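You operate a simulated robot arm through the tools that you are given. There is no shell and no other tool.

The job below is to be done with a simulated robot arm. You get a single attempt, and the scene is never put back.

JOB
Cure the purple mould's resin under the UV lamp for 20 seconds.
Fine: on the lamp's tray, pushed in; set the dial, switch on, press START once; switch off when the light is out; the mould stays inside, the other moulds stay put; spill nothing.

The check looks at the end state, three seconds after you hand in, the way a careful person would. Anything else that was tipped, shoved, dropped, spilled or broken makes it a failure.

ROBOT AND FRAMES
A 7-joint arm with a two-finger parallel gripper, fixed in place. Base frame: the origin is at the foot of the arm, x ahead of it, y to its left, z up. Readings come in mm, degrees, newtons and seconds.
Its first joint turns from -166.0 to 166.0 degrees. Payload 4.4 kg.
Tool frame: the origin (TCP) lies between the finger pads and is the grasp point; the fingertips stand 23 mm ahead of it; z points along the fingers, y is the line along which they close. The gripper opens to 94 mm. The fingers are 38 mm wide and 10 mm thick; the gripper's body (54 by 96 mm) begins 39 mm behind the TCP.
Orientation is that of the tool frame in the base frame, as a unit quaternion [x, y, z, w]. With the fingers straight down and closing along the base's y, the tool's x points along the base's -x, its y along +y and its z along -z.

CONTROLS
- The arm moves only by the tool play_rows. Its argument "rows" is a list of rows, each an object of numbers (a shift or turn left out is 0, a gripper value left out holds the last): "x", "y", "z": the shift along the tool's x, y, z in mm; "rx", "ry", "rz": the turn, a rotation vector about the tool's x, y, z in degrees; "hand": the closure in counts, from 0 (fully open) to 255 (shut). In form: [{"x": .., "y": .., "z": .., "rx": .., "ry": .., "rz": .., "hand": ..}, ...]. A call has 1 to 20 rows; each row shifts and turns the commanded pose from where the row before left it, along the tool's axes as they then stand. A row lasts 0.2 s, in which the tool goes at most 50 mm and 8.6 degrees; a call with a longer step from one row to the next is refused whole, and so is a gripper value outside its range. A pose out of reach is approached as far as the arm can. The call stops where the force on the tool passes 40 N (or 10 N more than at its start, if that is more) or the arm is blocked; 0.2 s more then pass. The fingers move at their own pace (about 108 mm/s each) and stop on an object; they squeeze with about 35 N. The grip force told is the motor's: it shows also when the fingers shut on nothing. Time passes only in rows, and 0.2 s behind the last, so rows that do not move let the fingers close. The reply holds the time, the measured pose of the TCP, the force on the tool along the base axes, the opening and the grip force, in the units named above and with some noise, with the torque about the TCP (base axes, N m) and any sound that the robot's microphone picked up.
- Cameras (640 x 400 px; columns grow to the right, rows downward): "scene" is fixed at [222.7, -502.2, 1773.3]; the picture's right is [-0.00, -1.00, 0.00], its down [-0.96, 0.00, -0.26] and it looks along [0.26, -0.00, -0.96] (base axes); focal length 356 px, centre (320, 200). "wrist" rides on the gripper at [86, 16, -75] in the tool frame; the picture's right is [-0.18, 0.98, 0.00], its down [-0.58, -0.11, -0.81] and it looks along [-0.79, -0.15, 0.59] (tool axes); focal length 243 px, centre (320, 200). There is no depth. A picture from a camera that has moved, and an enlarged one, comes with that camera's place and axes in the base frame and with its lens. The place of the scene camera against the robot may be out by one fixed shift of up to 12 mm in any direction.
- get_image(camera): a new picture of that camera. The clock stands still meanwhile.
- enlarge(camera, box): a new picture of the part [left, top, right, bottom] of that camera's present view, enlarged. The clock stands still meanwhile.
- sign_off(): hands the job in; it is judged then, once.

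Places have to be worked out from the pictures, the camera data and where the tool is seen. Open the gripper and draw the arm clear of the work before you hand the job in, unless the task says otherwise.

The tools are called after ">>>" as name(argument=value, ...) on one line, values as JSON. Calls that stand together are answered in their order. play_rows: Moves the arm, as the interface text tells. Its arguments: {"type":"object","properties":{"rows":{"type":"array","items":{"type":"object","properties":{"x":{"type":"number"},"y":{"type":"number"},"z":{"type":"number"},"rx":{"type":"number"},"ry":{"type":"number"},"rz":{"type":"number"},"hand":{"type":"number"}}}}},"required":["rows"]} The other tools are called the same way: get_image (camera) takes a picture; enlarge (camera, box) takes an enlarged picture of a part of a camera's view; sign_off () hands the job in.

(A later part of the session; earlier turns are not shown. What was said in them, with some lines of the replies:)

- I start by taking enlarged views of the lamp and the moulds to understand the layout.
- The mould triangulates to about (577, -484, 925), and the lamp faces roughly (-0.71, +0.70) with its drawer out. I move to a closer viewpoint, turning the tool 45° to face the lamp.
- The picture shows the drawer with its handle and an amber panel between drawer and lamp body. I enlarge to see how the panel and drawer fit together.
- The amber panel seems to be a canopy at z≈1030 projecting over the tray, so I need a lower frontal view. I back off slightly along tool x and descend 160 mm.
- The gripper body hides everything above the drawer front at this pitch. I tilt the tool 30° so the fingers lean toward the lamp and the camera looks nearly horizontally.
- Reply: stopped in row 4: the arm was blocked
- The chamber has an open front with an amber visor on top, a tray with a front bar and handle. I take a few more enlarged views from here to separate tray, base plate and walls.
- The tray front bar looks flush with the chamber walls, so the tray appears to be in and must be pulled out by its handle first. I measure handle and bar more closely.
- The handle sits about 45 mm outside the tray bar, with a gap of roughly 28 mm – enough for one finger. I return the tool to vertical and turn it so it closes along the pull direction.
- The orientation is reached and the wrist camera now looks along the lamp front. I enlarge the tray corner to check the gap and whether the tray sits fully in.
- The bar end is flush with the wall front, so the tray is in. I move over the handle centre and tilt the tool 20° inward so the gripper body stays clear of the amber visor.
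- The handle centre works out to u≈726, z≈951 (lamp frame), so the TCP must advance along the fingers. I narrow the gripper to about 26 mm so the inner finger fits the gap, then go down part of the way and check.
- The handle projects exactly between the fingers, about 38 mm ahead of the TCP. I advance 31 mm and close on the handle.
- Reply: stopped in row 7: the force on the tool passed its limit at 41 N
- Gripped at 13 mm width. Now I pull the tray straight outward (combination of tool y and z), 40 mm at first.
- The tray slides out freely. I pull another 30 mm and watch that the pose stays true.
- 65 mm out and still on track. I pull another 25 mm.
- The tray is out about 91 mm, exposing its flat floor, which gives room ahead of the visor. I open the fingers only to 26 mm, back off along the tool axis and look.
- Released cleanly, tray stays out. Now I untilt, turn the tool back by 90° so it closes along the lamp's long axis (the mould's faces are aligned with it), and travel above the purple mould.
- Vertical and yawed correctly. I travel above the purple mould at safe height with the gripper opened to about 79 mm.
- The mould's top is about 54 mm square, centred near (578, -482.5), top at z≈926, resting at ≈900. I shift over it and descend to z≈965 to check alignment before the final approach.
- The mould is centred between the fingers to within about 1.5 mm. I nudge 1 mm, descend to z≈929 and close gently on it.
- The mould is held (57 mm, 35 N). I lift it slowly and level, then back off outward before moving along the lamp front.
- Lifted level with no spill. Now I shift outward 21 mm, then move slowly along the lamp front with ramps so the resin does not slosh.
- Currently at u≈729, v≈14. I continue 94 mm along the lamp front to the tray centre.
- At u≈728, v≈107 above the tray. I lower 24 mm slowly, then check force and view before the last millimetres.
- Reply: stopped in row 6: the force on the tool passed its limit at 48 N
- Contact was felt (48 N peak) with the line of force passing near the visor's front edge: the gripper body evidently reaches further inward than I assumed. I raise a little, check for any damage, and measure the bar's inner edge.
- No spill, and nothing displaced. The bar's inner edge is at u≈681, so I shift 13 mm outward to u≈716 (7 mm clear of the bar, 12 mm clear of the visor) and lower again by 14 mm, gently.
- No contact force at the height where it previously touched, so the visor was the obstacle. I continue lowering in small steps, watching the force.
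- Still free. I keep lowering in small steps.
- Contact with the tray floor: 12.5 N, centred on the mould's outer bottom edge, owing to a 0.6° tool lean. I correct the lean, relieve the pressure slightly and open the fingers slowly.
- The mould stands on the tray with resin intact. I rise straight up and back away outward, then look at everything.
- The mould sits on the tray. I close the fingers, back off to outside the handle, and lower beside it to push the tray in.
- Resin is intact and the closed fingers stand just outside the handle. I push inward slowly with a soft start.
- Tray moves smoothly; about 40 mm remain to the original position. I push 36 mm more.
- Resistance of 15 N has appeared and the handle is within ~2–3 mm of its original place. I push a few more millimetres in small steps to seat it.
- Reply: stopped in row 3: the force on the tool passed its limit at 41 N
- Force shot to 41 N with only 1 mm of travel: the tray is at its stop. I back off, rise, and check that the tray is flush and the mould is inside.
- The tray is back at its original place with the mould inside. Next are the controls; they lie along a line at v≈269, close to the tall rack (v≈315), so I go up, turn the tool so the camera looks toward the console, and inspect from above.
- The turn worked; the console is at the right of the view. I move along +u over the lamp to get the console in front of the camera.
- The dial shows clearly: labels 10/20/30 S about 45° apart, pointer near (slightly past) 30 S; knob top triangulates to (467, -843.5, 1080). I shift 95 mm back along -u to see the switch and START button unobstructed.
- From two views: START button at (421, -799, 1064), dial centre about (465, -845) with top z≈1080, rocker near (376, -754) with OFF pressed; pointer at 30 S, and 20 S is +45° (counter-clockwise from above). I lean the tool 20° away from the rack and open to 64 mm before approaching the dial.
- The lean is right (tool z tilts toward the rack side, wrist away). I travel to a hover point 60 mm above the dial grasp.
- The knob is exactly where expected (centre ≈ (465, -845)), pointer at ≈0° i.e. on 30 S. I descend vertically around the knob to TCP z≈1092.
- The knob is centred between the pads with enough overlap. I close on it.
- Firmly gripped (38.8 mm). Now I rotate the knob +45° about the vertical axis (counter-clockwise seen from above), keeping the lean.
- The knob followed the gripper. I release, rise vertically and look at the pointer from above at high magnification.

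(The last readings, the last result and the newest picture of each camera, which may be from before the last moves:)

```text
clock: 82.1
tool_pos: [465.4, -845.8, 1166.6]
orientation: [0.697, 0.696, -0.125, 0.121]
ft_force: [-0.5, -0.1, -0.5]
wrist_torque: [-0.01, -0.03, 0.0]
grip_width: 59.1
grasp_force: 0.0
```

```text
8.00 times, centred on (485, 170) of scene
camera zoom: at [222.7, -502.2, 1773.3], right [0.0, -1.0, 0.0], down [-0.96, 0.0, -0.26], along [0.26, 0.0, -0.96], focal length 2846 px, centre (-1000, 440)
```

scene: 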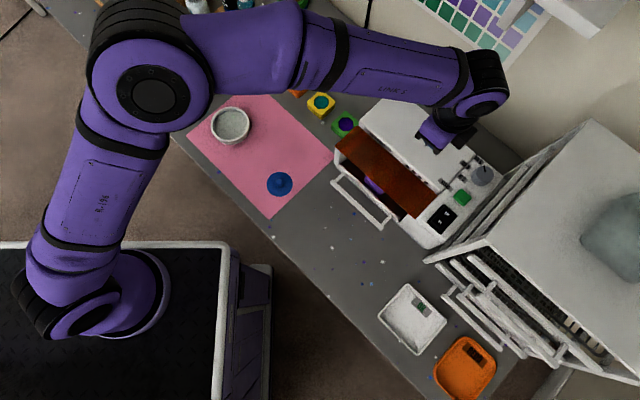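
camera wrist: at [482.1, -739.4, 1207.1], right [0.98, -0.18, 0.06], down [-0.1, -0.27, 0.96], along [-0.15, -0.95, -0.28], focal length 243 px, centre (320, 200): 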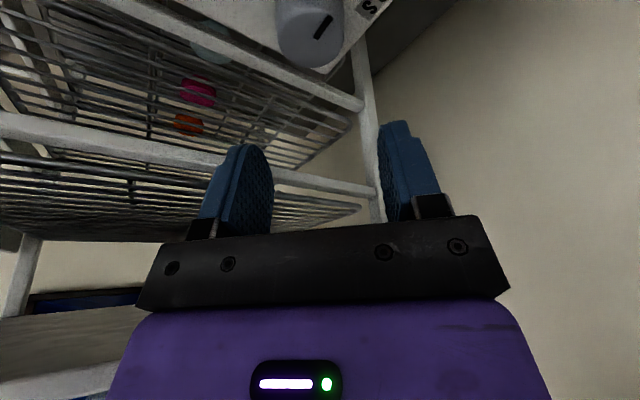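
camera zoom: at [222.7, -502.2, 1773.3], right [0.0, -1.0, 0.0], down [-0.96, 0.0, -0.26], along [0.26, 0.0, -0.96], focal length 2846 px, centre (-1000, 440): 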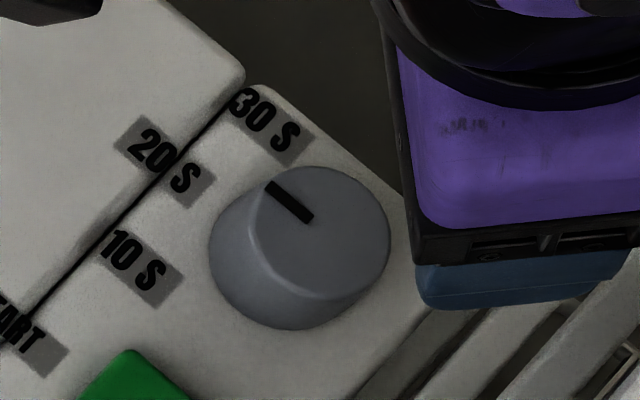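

From the scene view the pointer is at about 46°, right on 20 S. I now rotate the tool back, close the fingers and travel to above the ON half of the rocker (u≈786).

>>> play_rows(rows=[{"rx": 1.71, "ry": 0.04, "rz": 4.7, "hand": 255}, {"rx": 1.71, "ry": 0.04, "rz": 4.7}, {"rx": 1.71, "ry": 0.04, "rz": 4.7}, {"rx": 1.71, "ry": 0.04, "rz": 4.7}, {"rx": 1.71, "ry": 0.04, "rz": 4.7}, {"rx": 1.71, "ry": 0.04, "rz": 4.7}, {"rx": 1.71, "ry": 0.04, "rz": 4.7}, {"rx": 1.71, "ry": 0.04, "rz": 4.7}, {"rx": 1.71, "ry": 0.04, "rz": 4.7}, {"y": -20}, {"y": -25}, {"y": -25}, {"y": -25}, {"y": -25}, {"y": -20}])

>>> get_image(camera="wrist")

>>> enlarge(camera="wrist", box=[220, 0, 420, 140])

>>> enlarge(camera="scene", box=[400, 140, 520, 250])

```text
clock: 85.3
tool_pos: [364.8, -746.1, 1167.6]
orientation: [0.911, 0.375, -0.161, 0.063]
ft_force: [0.8, -0.2, -0.2]
wrist_torque: [0.01, 0.0, -0.04]
grip_width: 0.1
grasp_force: 35.5
```

```text
taken
camera wrist: at [453.4, -682.6, 1208.0], right [0.57, -0.82, 0.06], down [-0.27, -0.12, 0.96], along [-0.78, -0.56, -0.29], focal length 243 px, centre (320, 200)
```

wrist: 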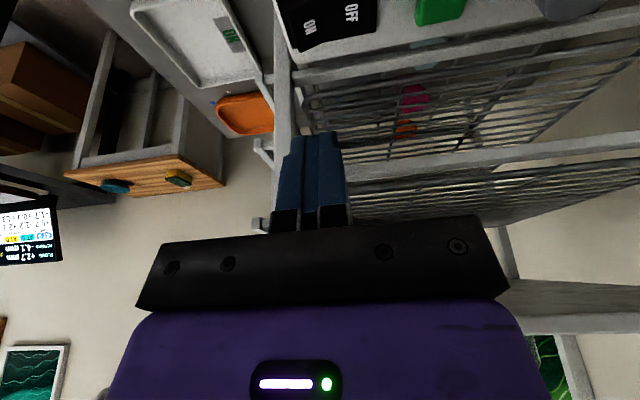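

```text
2.86 times, centred on (320, 70) of wrist
camera zoom: at [453.4, -682.6, 1208.0], right [0.57, -0.82, 0.06], down [-0.27, -0.12, 0.96], along [-0.78, -0.56, -0.29], focal length 693 px, centre (320, 571)
```

zoom: 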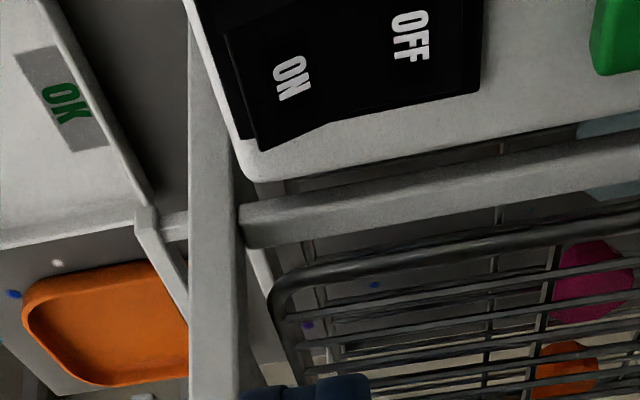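

```text
3.64 times, centred on (460, 195) of scene
camera zoom: at [222.7, -502.2, 1773.3], right [0.0, -1.0, 0.0], down [-0.96, 0.0, -0.26], along [0.26, 0.0, -0.96], focal length 1294 px, centre (-189, 218)
```

zoom: 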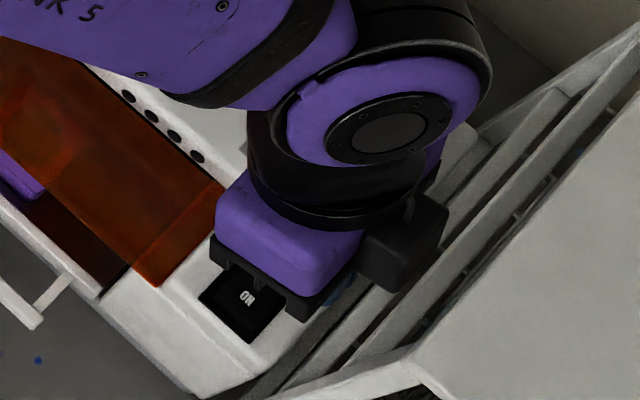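

The TCP is directly above the "ON" text (u≈785, v≈269). I descend vertically to TCP z≈1105, just above the raised ON half.

>>> play_rows(rows=[{"x": 4, "z": 11}, {"x": 4, "z": 11}, {"x": 4, "z": 11}, {"x": 4, "z": 11}, {"x": 4, "z": 11}, {}])

>>> get_image(camera="wrist")

>>> enlarge(camera="wrist", box=[220, 60, 420, 220])

```text
clock: 86.7
tool_pos: [365.0, -744.3, 1109.6]
orientation: [0.911, 0.375, -0.162, 0.062]
ft_force: [0.6, 0.5, 1.1]
wrist_torque: [0.03, 0.0, -0.01]
grip_width: 0.1
grasp_force: 35.2
```

```text
taken
camera wrist: at [453.5, -682.0, 1149.7], right [0.57, -0.82, 0.06], down [-0.27, -0.12, 0.96], along [-0.78, -0.56, -0.29], focal length 243 px, centre (320, 200)
```

wrist: 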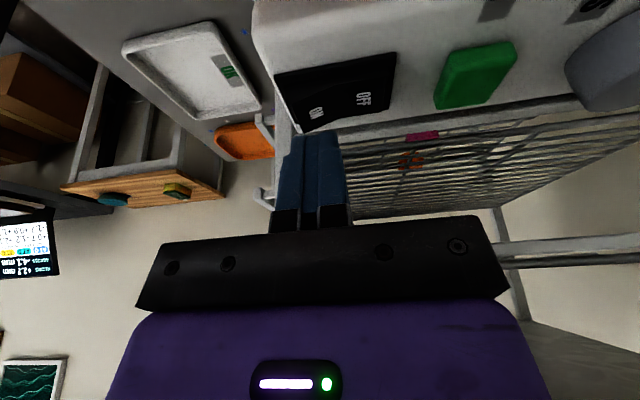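

```text
2.50 times, centred on (320, 140) of wrist
camera zoom: at [453.5, -682.0, 1149.7], right [0.57, -0.82, 0.06], down [-0.27, -0.12, 0.96], along [-0.78, -0.56, -0.29], focal length 606 px, centre (320, 350)
```

zoom: 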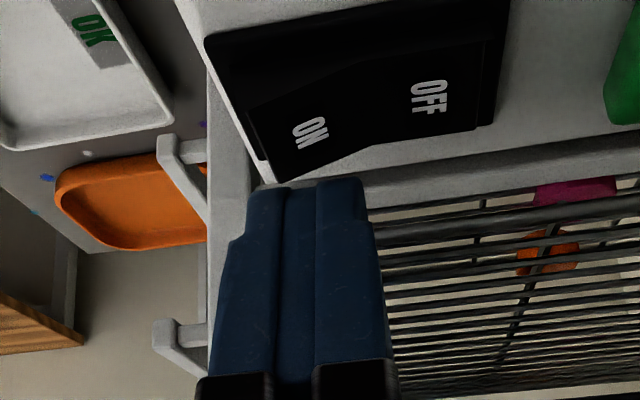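

The fingertip is lined up with the ON half. I lower another 11 mm and check force.

>>> play_rows(rows=[{"x": 1.03, "z": 2.82}, {"x": 1.03, "z": 2.82}, {"x": 1.03, "z": 2.82}, {"x": 0.7, "z": 1.9}, {}])

>>> enlarge(camera="wrist", box=[220, 60, 420, 220])

```text
clock: 87.9
tool_pos: [366.0, -745.1, 1098.8]
orientation: [0.911, 0.375, -0.161, 0.063]
ft_force: [0.2, -0.7, -1.0]
wrist_torque: [0.02, -0.01, 0.01]
grip_width: 0.0
grasp_force: 35.1
```

```text
2.50 times, centred on (320, 140) of wrist
camera zoom: at [453.8, -682.4, 1138.5], right [0.57, -0.82, 0.06], down [-0.27, -0.12, 0.96], along [-0.78, -0.56, -0.29], focal length 606 px, centre (320, 350)
```

zoom: 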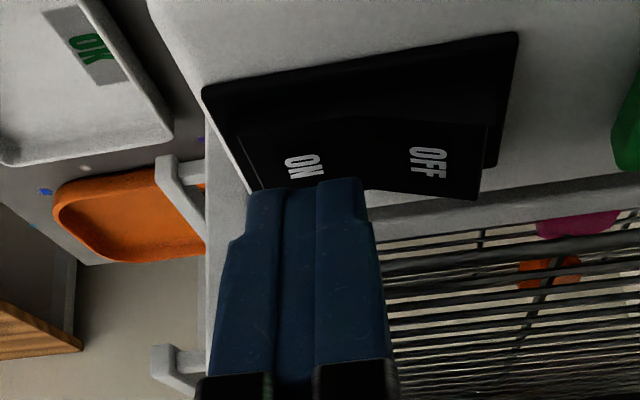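

Not yet in contact. I shift 3 mm outward for leverage and continue down in small steps.

>>> play_rows(rows=[{"y": -3}, {"x": 0.68, "z": 1.88}, {"x": 0.68, "z": 1.88}, {}])

```text
clock: 88.9
tool_pos: [364.4, -743.4, 1098.1]
orientation: [0.91, 0.375, -0.162, 0.066]
ft_force: [3.9, 0.8, 38.3]
wrist_torque: [0.05, -0.59, 0.0]
grip_width: 0.2
grasp_force: 34.7
```

There is 38 N on the fingertip with little motion, with the contact near the +u edge of the finger (u≈791). I look at the rocker and at the contact.

>>> enlarge(camera="wrist", box=[240, 80, 400, 200])

>>> enlarge(camera="scene", box=[420, 180, 480, 240])

```text
3.33 times, centred on (320, 140) of wrist
camera zoom: at [451.6, -679.9, 1137.4], right [0.57, -0.82, 0.06], down [-0.27, -0.11, 0.96], along [-0.78, -0.56, -0.28], focal length 809 px, centre (320, 400)
```

zoom: 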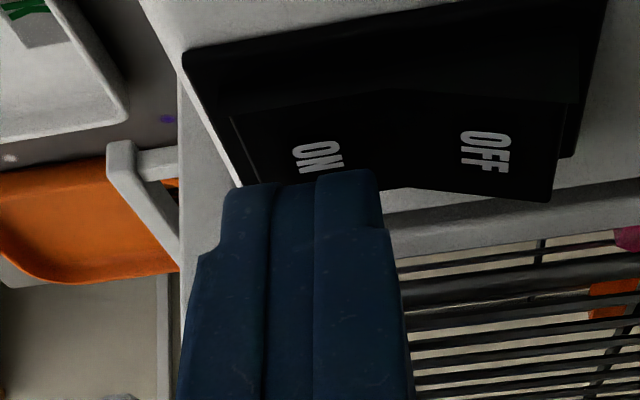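

```text
6.67 times, centred on (450, 210) of scene
camera zoom: at [222.7, -502.2, 1773.3], right [0.0, -1.0, 0.0], down [-0.96, 0.0, -0.26], along [0.26, 0.0, -0.96], focal length 2372 px, centre (-547, 133)
```

zoom: 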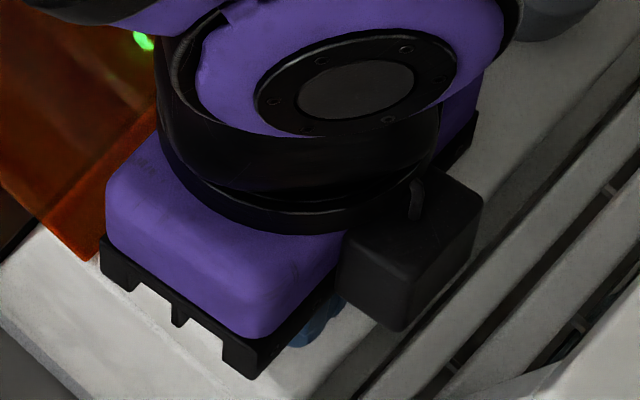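

A green LED has lit on the hood and the OFF half of the rocker is now raised: the switch is ON. I lift off vertically and verify.

>>> play_rows(rows=[{"x": -2, "z": -5.5}, {"x": -4, "z": -11}, {"x": -4, "z": -11}, {"x": -4, "z": -11}, {}])

>>> get_image(camera="wrist")

>>> enlarge(camera="wrist", box=[220, 0, 480, 160])

>>> enlarge(camera="scene", box=[330, 100, 490, 240])

```text
clock: 90.1
tool_pos: [364.3, -742.4, 1136.3]
orientation: [0.911, 0.375, -0.16, 0.063]
ft_force: [0.1, -0.7, 0.2]
wrist_torque: [0.01, 0.04, 0.02]
grip_width: 0.2
grasp_force: 34.9
```

```text
taken
camera wrist: at [452.3, -680.6, 1175.8], right [0.57, -0.82, 0.06], down [-0.27, -0.12, 0.96], along [-0.78, -0.56, -0.29], focal length 243 px, centre (320, 200)
```

wrist: 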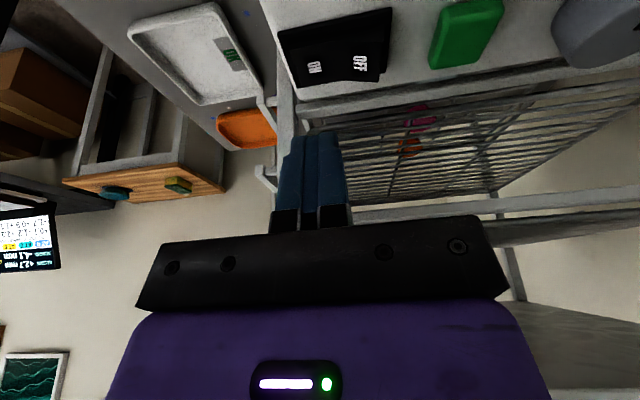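

```text
2.46 times, centred on (350, 80) of wrist
camera zoom: at [452.3, -680.6, 1175.8], right [0.57, -0.82, 0.06], down [-0.27, -0.12, 0.96], along [-0.78, -0.56, -0.29], focal length 597 px, centre (246, 495)
```

zoom: 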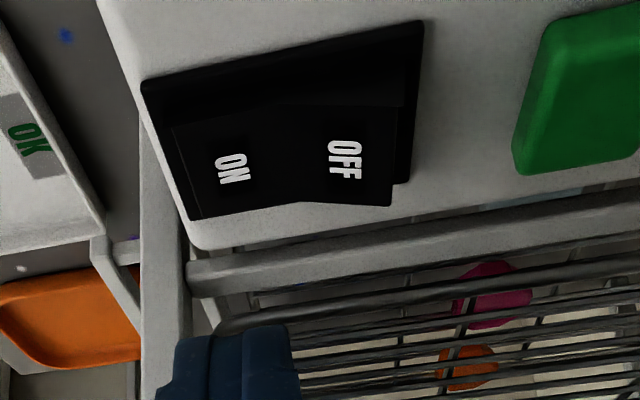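

```text
2.86 times, centred on (410, 170) of scene
camera zoom: at [222.7, -502.2, 1773.3], right [0.0, -1.0, 0.0], down [-0.96, 0.0, -0.26], along [0.26, 0.0, -0.96], focal length 1017 px, centre (63, 286)
```

zoom: 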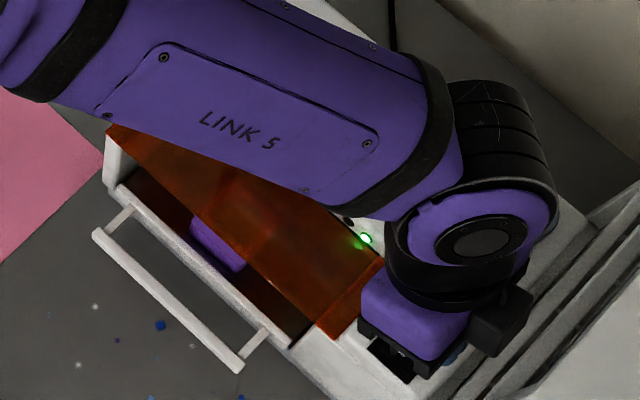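

Power LED is on and the rocker is flipped. I move over the START button (u≈862), offset 6 mm so the leaned fingertip's edge lands near its centre, and descend to just above.

>>> play_rows(rows=[{"y": 20, "x": -1.4, "z": 0.5}, {"y": 20, "x": -1.4, "z": 0.5}, {"y": 20, "x": -1.4, "z": 0.5}, {"y": 19.5, "x": -1.4, "z": 0.5}, {"x": 3.4, "z": 9.4}, {"x": 3.4, "z": 9.4}, {"x": 3.4, "z": 9.4}, {}])

>>> get_image(camera="wrist")

>>> enlarge(camera="wrist", box=[220, 60, 420, 220])

```text
clock: 91.9
tool_pos: [414.4, -803.3, 1103.2]
orientation: [0.91, 0.376, -0.16, 0.063]
ft_force: [0.4, -0.6, 0.6]
wrist_torque: [0.04, 0.0, 0.03]
grip_width: 0.0
grasp_force: 34.7
```

```text
taken
camera wrist: at [503.5, -740.6, 1145.2], right [0.57, -0.82, 0.06], down [-0.27, -0.12, 0.96], along [-0.78, -0.56, -0.29], focal length 243 px, centre (320, 200)
```

wrist: 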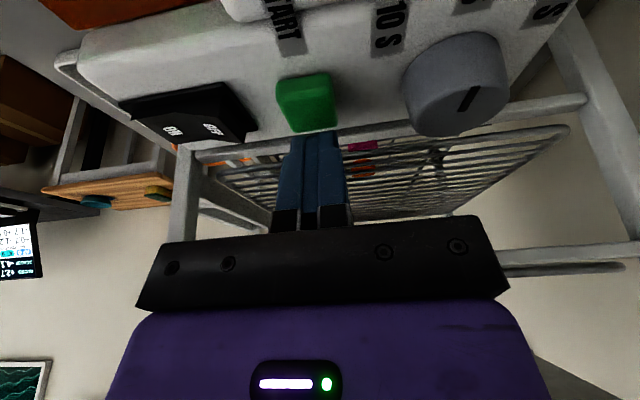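

```text
2.50 times, centred on (320, 140) of wrist
camera zoom: at [503.5, -740.6, 1145.2], right [0.57, -0.82, 0.06], down [-0.27, -0.12, 0.96], along [-0.78, -0.56, -0.29], focal length 606 px, centre (320, 350)
```

zoom: 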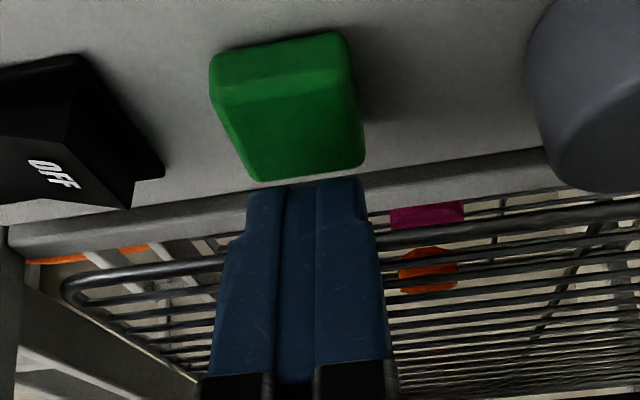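

The button is right below the fingertip. I nudge 3 mm toward the rack side, then lower to about 4 mm above expected contact.

>>> play_rows(rows=[{"x": -2.8, "z": 1.0}, {"x": 0.86, "z": 2.35}, {"x": 0.86, "z": 2.35}, {}])

>>> enlarge(camera="wrist", box=[240, 80, 400, 200])

```text
clock: 92.9
tool_pos: [412.4, -806.2, 1099.1]
orientation: [0.911, 0.375, -0.161, 0.063]
ft_force: [0.6, -1.0, 0.8]
wrist_torque: [-0.02, 0.0, -0.03]
grip_width: 0.0
grasp_force: 34.7
```

```text
3.33 times, centred on (320, 140) of wrist
camera zoom: at [501.0, -742.8, 1139.9], right [0.57, -0.82, 0.06], down [-0.27, -0.12, 0.96], along [-0.78, -0.56, -0.29], focal length 809 px, centre (320, 400)
```

zoom: 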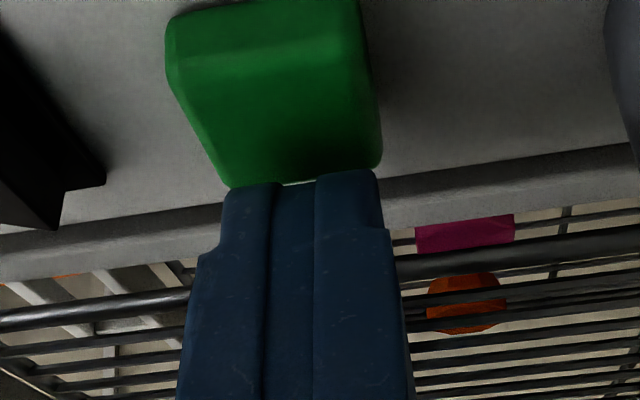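

Still clear of the button. I lower in 1.5 mm steps, checking force, sound and lights after each call.

>>> play_rows(rows=[{"x": 0.51, "z": 1.41}, {"x": 0.51, "z": 1.41}])

```text
clock: 93.5
tool_pos: [412.8, -806.0, 1096.5]
orientation: [0.911, 0.376, -0.161, 0.063]
ft_force: [-1.4, 0.1, 2.5]
wrist_torque: [0.04, -0.01, 0.01]
grip_width: 0.0
grasp_force: 35.0
heard: click
```

A click was heard at about 93.5 s with 2.5 N. I look at the lamp before moving any further.

>>> enlarge(camera="scene", box=[330, 100, 490, 240])

>>> get_image(camera="wrist")

```text
2.86 times, centred on (410, 170) of scene
camera zoom: at [222.7, -502.2, 1773.3], right [0.0, -1.0, 0.0], down [-0.96, 0.0, -0.26], along [0.26, 0.0, -0.96], focal length 1017 px, centre (63, 286)
```

zoom: 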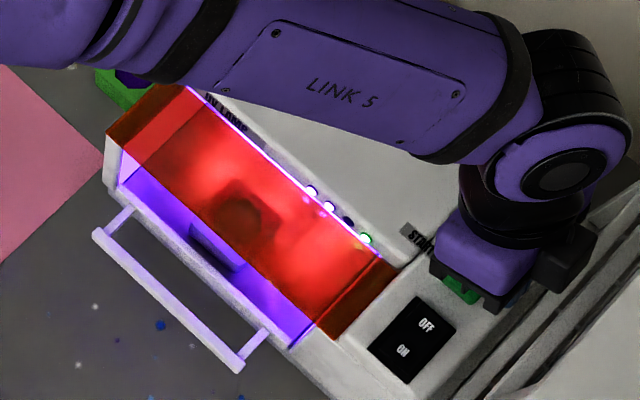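

```text
taken
camera wrist: at [501.0, -743.1, 1137.4], right [0.57, -0.82, 0.06], down [-0.27, -0.12, 0.96], along [-0.78, -0.56, -0.29], focal length 243 px, centre (320, 200)
```

wrist: 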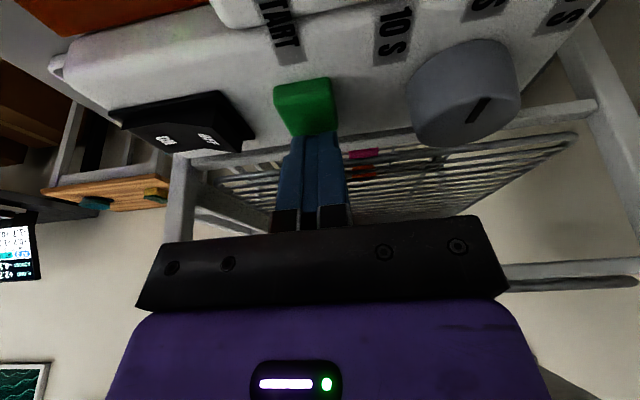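

The UV light is on, with two of the timer LEDs lit. I lift straight off the button and move to hover over the OFF half while the 20 s run.

>>> play_rows(rows=[{"x": -2, "z": -5.5}, {"x": -4, "z": -11}, {"x": -4, "z": -11}, {"x": -4, "z": -11}, {"y": -16, "x": 1.9, "z": -0.7}, {"y": -16, "x": 1.9, "z": -0.7}, {"y": -14}, {}, {}, {}, {}, {}, {}, {}, {}])

>>> enlarge(camera="scene", box=[330, 100, 490, 240])

>>> enlarge(camera="wrist", box=[220, 0, 480, 160])

```text
clock: 96.7
tool_pos: [383.9, -770.6, 1137.7]
orientation: [0.911, 0.376, -0.161, 0.063]
ft_force: [0.1, 0.4, -0.3]
wrist_torque: [-0.01, 0.03, -0.01]
grip_width: 0.0
grasp_force: 34.9
```

```text
2.86 times, centred on (410, 170) of scene
camera zoom: at [222.7, -502.2, 1773.3], right [0.0, -1.0, 0.0], down [-0.96, 0.0, -0.26], along [0.26, 0.0, -0.96], focal length 1017 px, centre (63, 286)
```

zoom: 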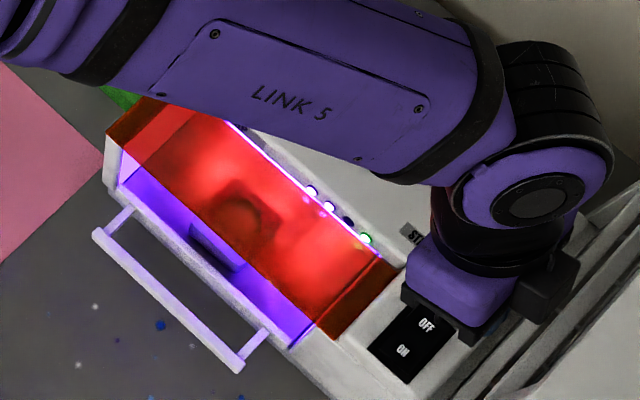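

```text
2.46 times, centred on (350, 80) of wrist
camera zoom: at [471.5, -708.2, 1178.5], right [0.57, -0.82, 0.06], down [-0.27, -0.12, 0.96], along [-0.78, -0.56, -0.29], focal length 597 px, centre (246, 495)
```

zoom: 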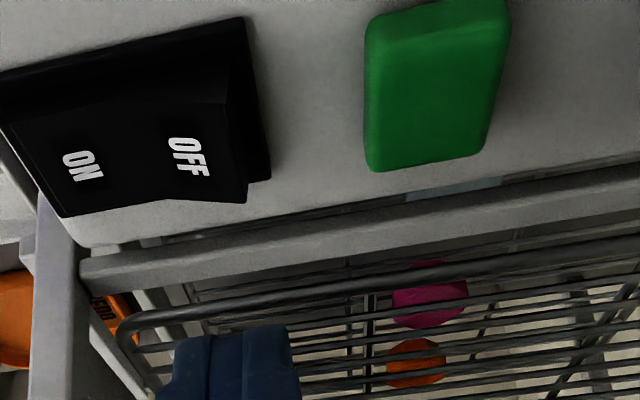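

Lamp still shining (clock 96.7; it should go out near 113.5). I adjust 4 mm toward the OFF text and wait.

>>> play_rows(rows=[{"y": -4}, {}, {}, {}, {}, {}, {}, {}, {}, {}, {}, {}, {}, {}, {}, {}, {}, {}, {}, {}])

>>> play_rows(rows=[{}, {}, {}, {}, {}, {}, {}, {}, {}, {}, {}, {}, {}, {}, {}, {}, {}, {}, {}, {}])

>>> play_rows(rows=[{}, {}, {}, {}, {}, {}, {}, {}, {}, {}, {}, {}, {}, {}, {}, {}, {}, {}, {}, {}])

>>> enlarge(camera="scene", box=[330, 100, 490, 240])

```text
clock: 100.9
tool_pos: [382.4, -768.1, 1136.6]
orientation: [0.911, 0.376, -0.161, 0.062]
ft_force: [0.0, -0.4, 0.9]
wrist_torque: [-0.01, -0.02, 0.0]
grip_width: 0.0
grasp_force: 35.8
```

```text
clock: 105.1
tool_pos: [381.5, -768.7, 1137.9]
orientation: [0.911, 0.376, -0.161, 0.063]
ft_force: [0.2, 0.3, -0.5]
wrist_torque: [0.0, -0.04, -0.02]
grip_width: 0.0
grasp_force: 35.2
```

```text
clock: 109.3
tool_pos: [380.0, -768.5, 1138.5]
orientation: [0.911, 0.376, -0.161, 0.062]
ft_force: [0.1, 0.4, -0.7]
wrist_torque: [0.02, 0.0, 0.01]
grip_width: 0.1
grasp_force: 34.7
```

```text
2.86 times, centred on (410, 170) of scene
camera zoom: at [222.7, -502.2, 1773.3], right [0.0, -1.0, 0.0], down [-0.96, 0.0, -0.26], along [0.26, 0.0, -0.96], focal length 1017 px, centre (63, 286)
```

zoom: 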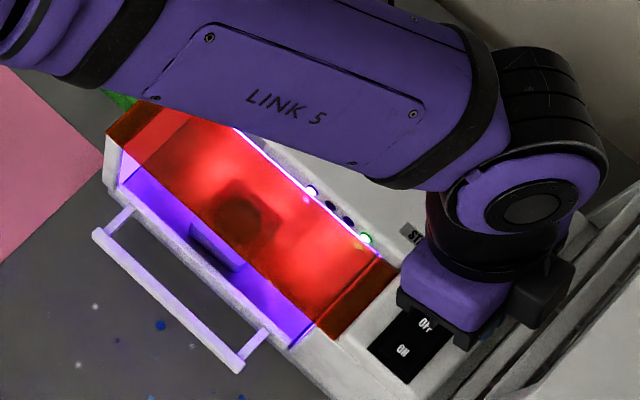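

One timer LED remains (countdown of 20 s confirmed). I keep waiting.

>>> play_rows(rows=[{}, {}, {}, {}, {}, {}, {}, {}, {}, {}, {}, {}, {}, {}, {}, {}, {}, {}, {}, {}])

>>> enlarge(camera="scene", box=[330, 100, 490, 240])

```text
clock: 113.5
tool_pos: [379.9, -768.2, 1138.9]
orientation: [0.91, 0.376, -0.161, 0.063]
ft_force: [0.7, 0.0, 0.6]
wrist_torque: [-0.01, -0.03, 0.0]
grip_width: 0.1
grasp_force: 34.9
```

```text
2.86 times, centred on (410, 170) of scene
camera zoom: at [222.7, -502.2, 1773.3], right [0.0, -1.0, 0.0], down [-0.96, 0.0, -0.26], along [0.26, 0.0, -0.96], focal length 1017 px, centre (63, 286)
```

zoom: 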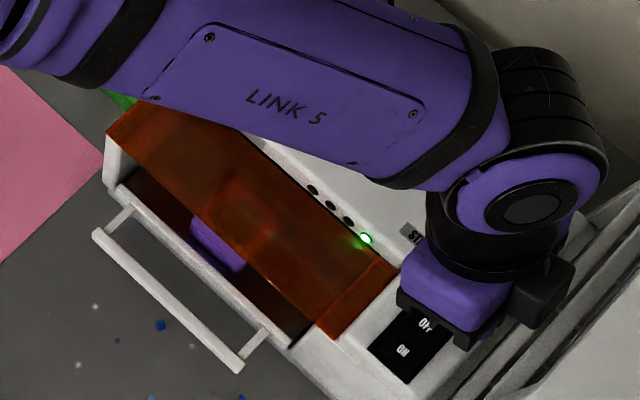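

The UV light is out; only the power LED remains. I descend toward the OFF half.

>>> play_rows(rows=[{"x": 4, "z": 11}, {"x": 4, "z": 11}, {"x": 3, "z": 8.2}, {}])

>>> enlarge(camera="wrist", box=[220, 60, 420, 220])

```text
clock: 114.5
tool_pos: [380.5, -766.9, 1106.2]
orientation: [0.911, 0.375, -0.161, 0.063]
ft_force: [0.4, 0.0, 0.0]
wrist_torque: [0.0, 0.0, 0.01]
grip_width: 0.0
grasp_force: 35.2
```

```text
2.50 times, centred on (320, 140) of wrist
camera zoom: at [469.0, -704.6, 1146.3], right [0.57, -0.82, 0.06], down [-0.27, -0.12, 0.96], along [-0.78, -0.56, -0.29], focal length 606 px, centre (320, 350)
```

zoom: 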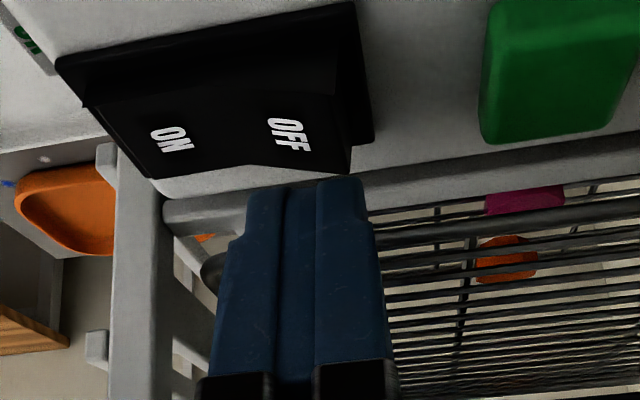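

The fingertip is over the OFF half. I press down in small steps and check.

>>> play_rows(rows=[{"x": 0.68, "z": 1.88}, {"x": 0.68, "z": 1.88}, {"x": 0.68, "z": 1.88}, {}])

>>> enlarge(camera="wrist", box=[220, 60, 420, 220])

>>> enlarge(camera="scene", box=[330, 100, 490, 240])

```text
clock: 115.5
tool_pos: [380.9, -767.2, 1100.0]
orientation: [0.911, 0.375, -0.16, 0.063]
ft_force: [1.4, -1.0, 1.3]
wrist_torque: [-0.03, -0.03, -0.05]
grip_width: 0.1
grasp_force: 35.3
```

```text
2.50 times, centred on (320, 140) of wrist
camera zoom: at [468.7, -704.7, 1140.5], right [0.57, -0.82, 0.06], down [-0.27, -0.12, 0.96], along [-0.78, -0.56, -0.29], focal length 606 px, centre (320, 350)
```

zoom: 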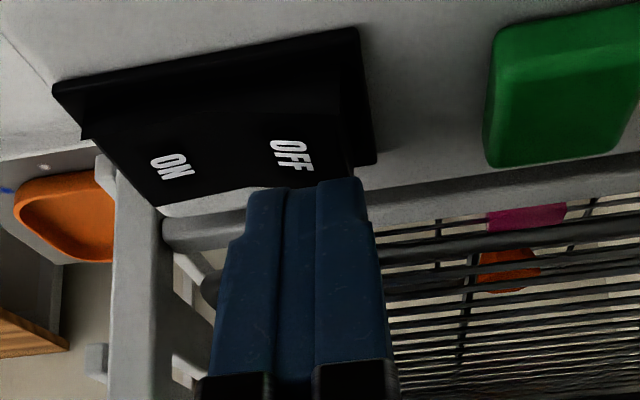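

```text
2.86 times, centred on (410, 170) of scene
camera zoom: at [222.7, -502.2, 1773.3], right [0.0, -1.0, 0.0], down [-0.96, 0.0, -0.26], along [0.26, 0.0, -0.96], focal length 1017 px, centre (63, 286)
```

zoom: 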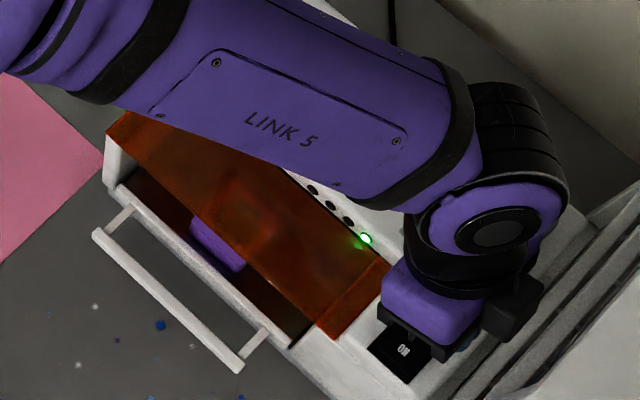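

Still ON (LED green), barely at contact. I continue pressing in small steps.

>>> play_rows(rows=[{"x": 0.51, "z": 1.41}, {"x": 0.51, "z": 1.41}, {}])

>>> enlarge(camera="wrist", box=[220, 60, 420, 220])

>>> enlarge(camera="scene", box=[330, 100, 490, 240])

```text
clock: 116.3
tool_pos: [381.2, -766.9, 1097.1]
orientation: [0.91, 0.376, -0.161, 0.063]
ft_force: [-0.3, 1.6, 7.5]
wrist_torque: [0.14, -0.03, 0.03]
grip_width: 0.0
grasp_force: 34.8
```

```text
2.50 times, centred on (320, 140) of wrist
camera zoom: at [468.7, -704.5, 1137.8], right [0.57, -0.82, 0.06], down [-0.27, -0.12, 0.96], along [-0.78, -0.56, -0.29], focal length 606 px, centre (320, 350)
```

zoom: 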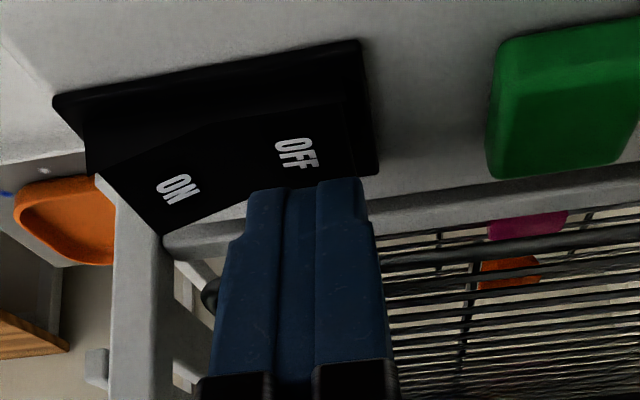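

```text
2.86 times, centred on (410, 170) of scene
camera zoom: at [222.7, -502.2, 1773.3], right [0.0, -1.0, 0.0], down [-0.96, 0.0, -0.26], along [0.26, 0.0, -0.96], focal length 1017 px, centre (63, 286)
```

zoom: 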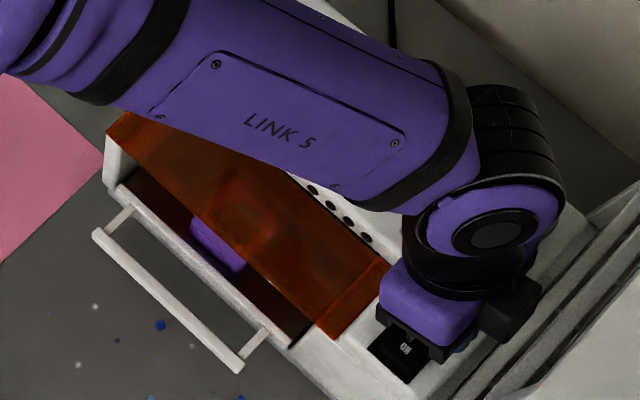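

The LED is out and the ON half is up: the lamp is off. I lift straight up and withdraw away from the rack.

>>> play_rows(rows=[{"x": -2, "z": -5.5}, {"x": -4, "z": -11}, {"x": -5, "z": -14}, {"x": -6, "z": -17}, {"x": -6, "z": -17}, {"x": -6, "z": -17}, {"x": -6, "z": -17}, {"x": 18, "z": -6.8}, {"x": 24, "z": -8.7}, {"x": 24, "z": -8.7}, {"x": 24, "z": -8.7}, {"x": 24, "z": -8.7}, {"x": 24, "z": -8.7}])

>>> get_image(camera="scene")

>>> get_image(camera="wrist")

```text
clock: 119.1
tool_pos: [485.1, -664.8, 1201.3]
orientation: [0.911, 0.375, -0.161, 0.063]
ft_force: [0.1, -0.3, 0.3]
wrist_torque: [0.03, -0.04, 0.01]
grip_width: 0.0
grasp_force: 34.7
```

```text
taken
```

scene: 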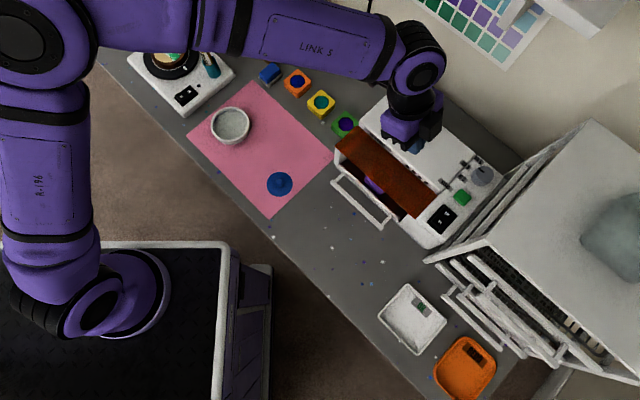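

```text
taken
camera wrist: at [573.4, -601.7, 1242.1], right [0.57, -0.82, 0.06], down [-0.27, -0.12, 0.96], along [-0.78, -0.56, -0.29], focal length 243 px, centre (320, 200)
```

wrist: 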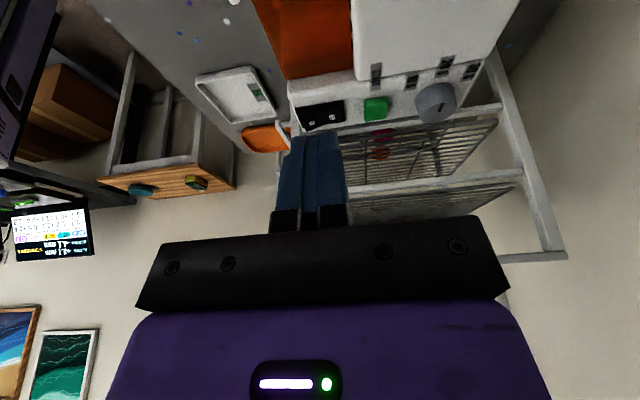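

Now I untilt, rise and retreat toward the robot, opening the gripper.

>>> play_rows(rows=[{"ry": 5}, {"ry": 5}, {"ry": 5}, {"ry": 5}, {"z": -25}, {"z": -25}, {"z": -25}, {"z": -25}, {"y": -25, "z": -10}, {"y": -25, "z": -10}, {"y": -25, "z": -10}, {"y": -25, "z": -5}, {"y": -25}, {"y": -25}, {"y": -25}, {"y": -25}, {"y": -20}, {"hand": 0}, {"hand": 0}, {"hand": 0}])

>>> get_image(camera="scene")

>>> enlarge(camera="scene", box=[320, 80, 520, 260])

>>> enlarge(camera="scene", box=[325, 150, 385, 200])

>>> enlarge(camera="scene", box=[460, 145, 510, 195])

```text
clock: 123.3
tool_pos: [331.4, -508.0, 1338.8]
orientation: [0.924, 0.381, 0.001, -0.002]
ft_force: [-0.2, 0.4, -0.1]
wrist_torque: [-0.01, 0.01, -0.02]
grip_width: 93.9
grasp_force: 0.0
```

```text
taken
```

scene: 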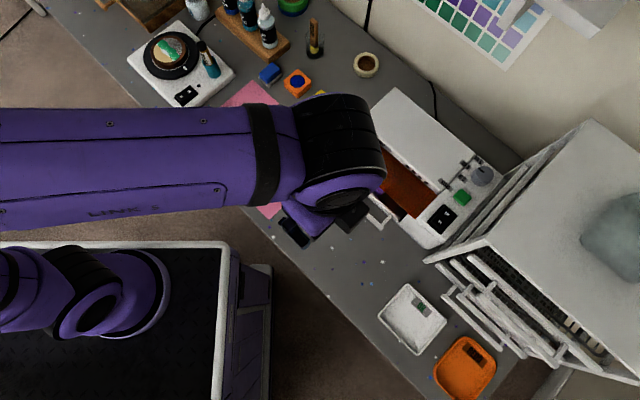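

```text
2.22 times, centred on (420, 170) of scene
camera zoom: at [222.7, -502.2, 1773.3], right [0.0, -1.0, 0.0], down [-0.96, 0.0, -0.26], along [0.26, 0.0, -0.96], focal length 791 px, centre (98, 267)
```

zoom: 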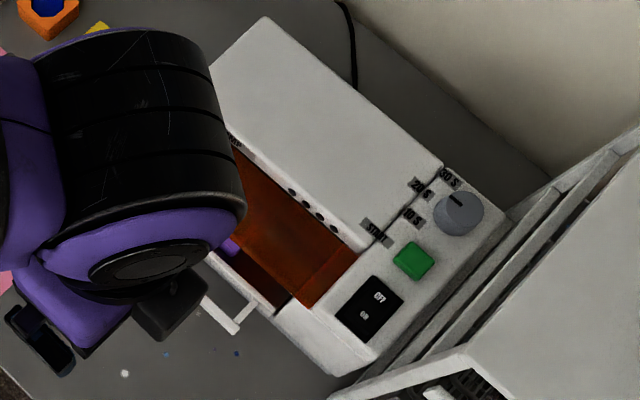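

```text
8.00 times, centred on (355, 175) of scene
camera zoom: at [222.7, -502.2, 1773.3], right [0.0, -1.0, 0.0], down [-0.96, 0.0, -0.26], along [0.26, 0.0, -0.96], focal length 2846 px, centre (40, 400)
```

zoom: 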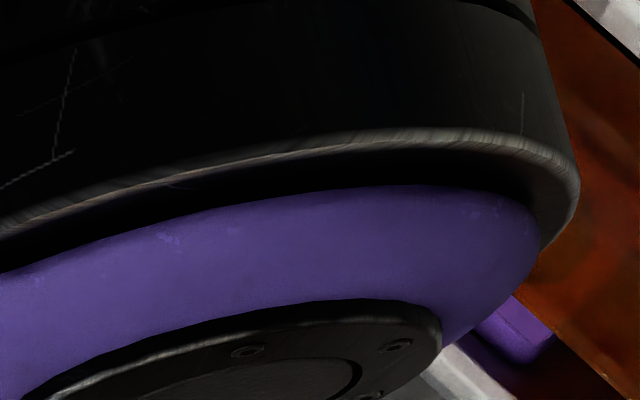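

```text
8.00 times, centred on (485, 170) of scene
camera zoom: at [222.7, -502.2, 1773.3], right [0.0, -1.0, 0.0], down [-0.96, 0.0, -0.26], along [0.26, 0.0, -0.96], focal length 2846 px, centre (-1000, 440)
```

zoom: 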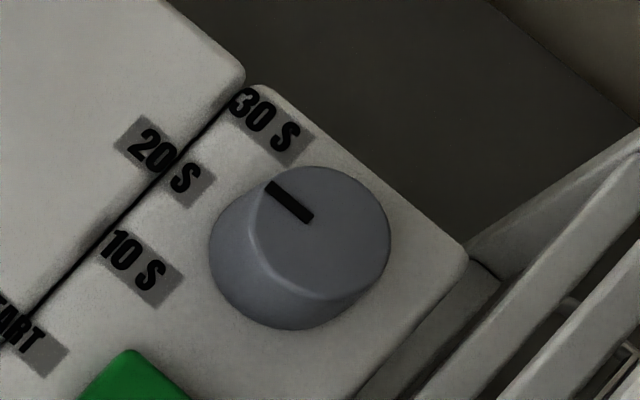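

Dial at 20 S, rocker OFF, LEDs dark. I move the arm further back to clear the view for a final check of the tray and the other moulds.

>>> play_rows(rows=[{"x": -18, "y": -18, "z": -10}, {"x": -18, "y": -18, "z": -10}, {"x": -18, "y": -18, "z": -10}, {"x": -18, "y": -18, "z": -10}, {"x": -18, "y": -18, "z": -10}, {"x": -18, "y": -18, "z": -10}, {}])

>>> get_image(camera="scene")

>>> enlarge(camera="scene", box=[325, 150, 385, 200])

>>> enlarge(camera="scene", box=[180, 50, 380, 220])

>>> enlarge(camera="scene", box=[355, 180, 435, 245])

```text
clock: 124.9
tool_pos: [179.7, -506.9, 1398.4]
orientation: [0.925, 0.381, 0.0, -0.003]
ft_force: [0.6, 0.2, -0.3]
wrist_torque: [-0.02, 0.0, 0.01]
grip_width: 94.2
grasp_force: 0.0
```

```text
taken
```

scene: 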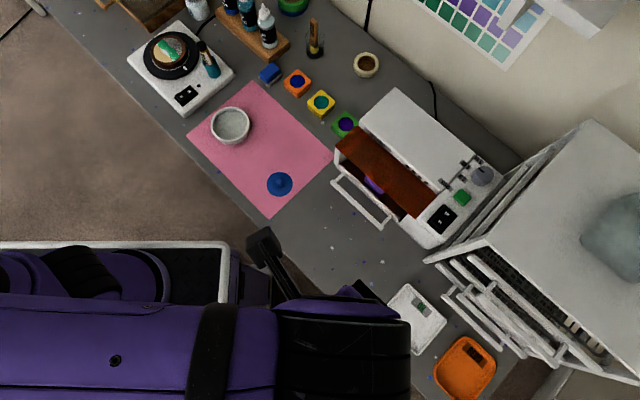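

```text
8.00 times, centred on (355, 175) of scene
camera zoom: at [222.7, -502.2, 1773.3], right [0.0, -1.0, 0.0], down [-0.96, 0.0, -0.26], along [0.26, 0.0, -0.96], focal length 2846 px, centre (40, 400)
```

zoom: 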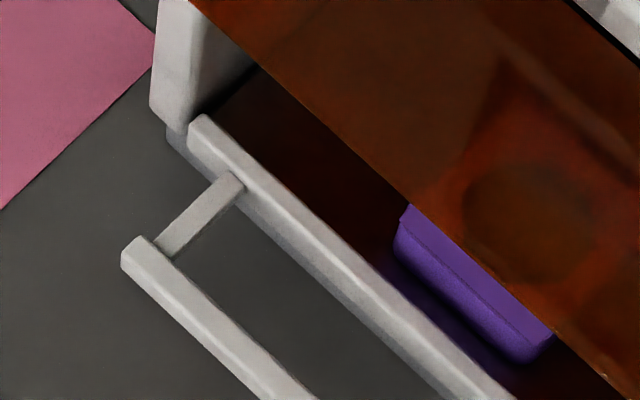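

```text
2.35 times, centred on (280, 135) of scene
camera zoom: at [222.7, -502.2, 1773.3], right [0.0, -1.0, 0.0], down [-0.96, 0.0, -0.26], along [0.26, 0.0, -0.96], focal length 837 px, centre (414, 353)
```

zoom: 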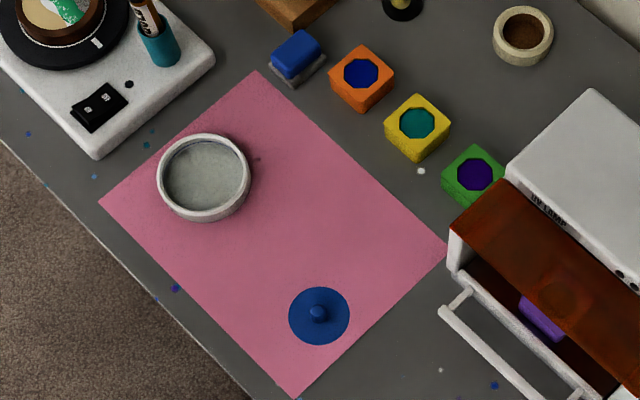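

```text
6.15 times, centred on (395, 212) of scene
camera zoom: at [222.7, -502.2, 1773.3], right [0.0, -1.0, 0.0], down [-0.96, 0.0, -0.26], along [0.26, 0.0, -0.96], focal length 2190 px, centre (-142, 123)
```

zoom: 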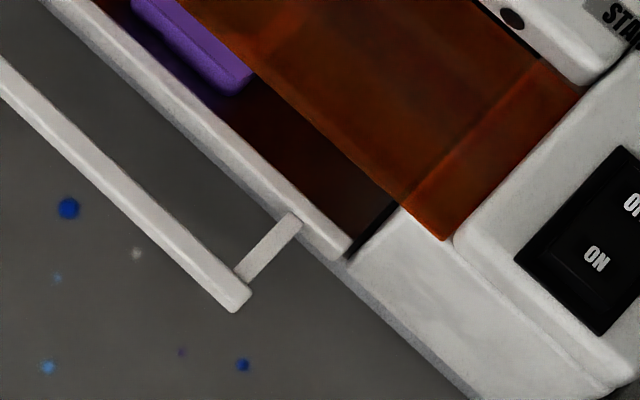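

The tray is exactly back at its original closed position with the cured mould inside. Everything else is where it started, the lamp is off and dark, the dial is on 20 S, and the gripper is open and clear. I hand in the job.

>>> sign_off()

```text
The job is handed in.
```

The purple mould's resin was cured under the UV lamp for 20 seconds. The job is handed in, but I have no verdict from the check.

- **Mould and tray:** The purple mould is on the tray inside the lamp. The tray is pushed in to its stop, at the same position as at the start.
- **Controls:** I turned the dial from 30 S to 20 S, switched on and pressed START once. The light came on and was out about 20 seconds later. I then switched off; all the lamp's lights are now dark.
- **Other items:** The last pictures show the other moulds and everything else unmoved, with no spilled resin visible.
- **Arm:** The gripper is open and the arm is back near where it started.

While I was lowering the mould, the gripper touched the lamp's amber visor and the force reached 48 N. I raised it, moved outward and lowered the mould again. The later pictures show no damage, and neither the visor nor the lamp moved.
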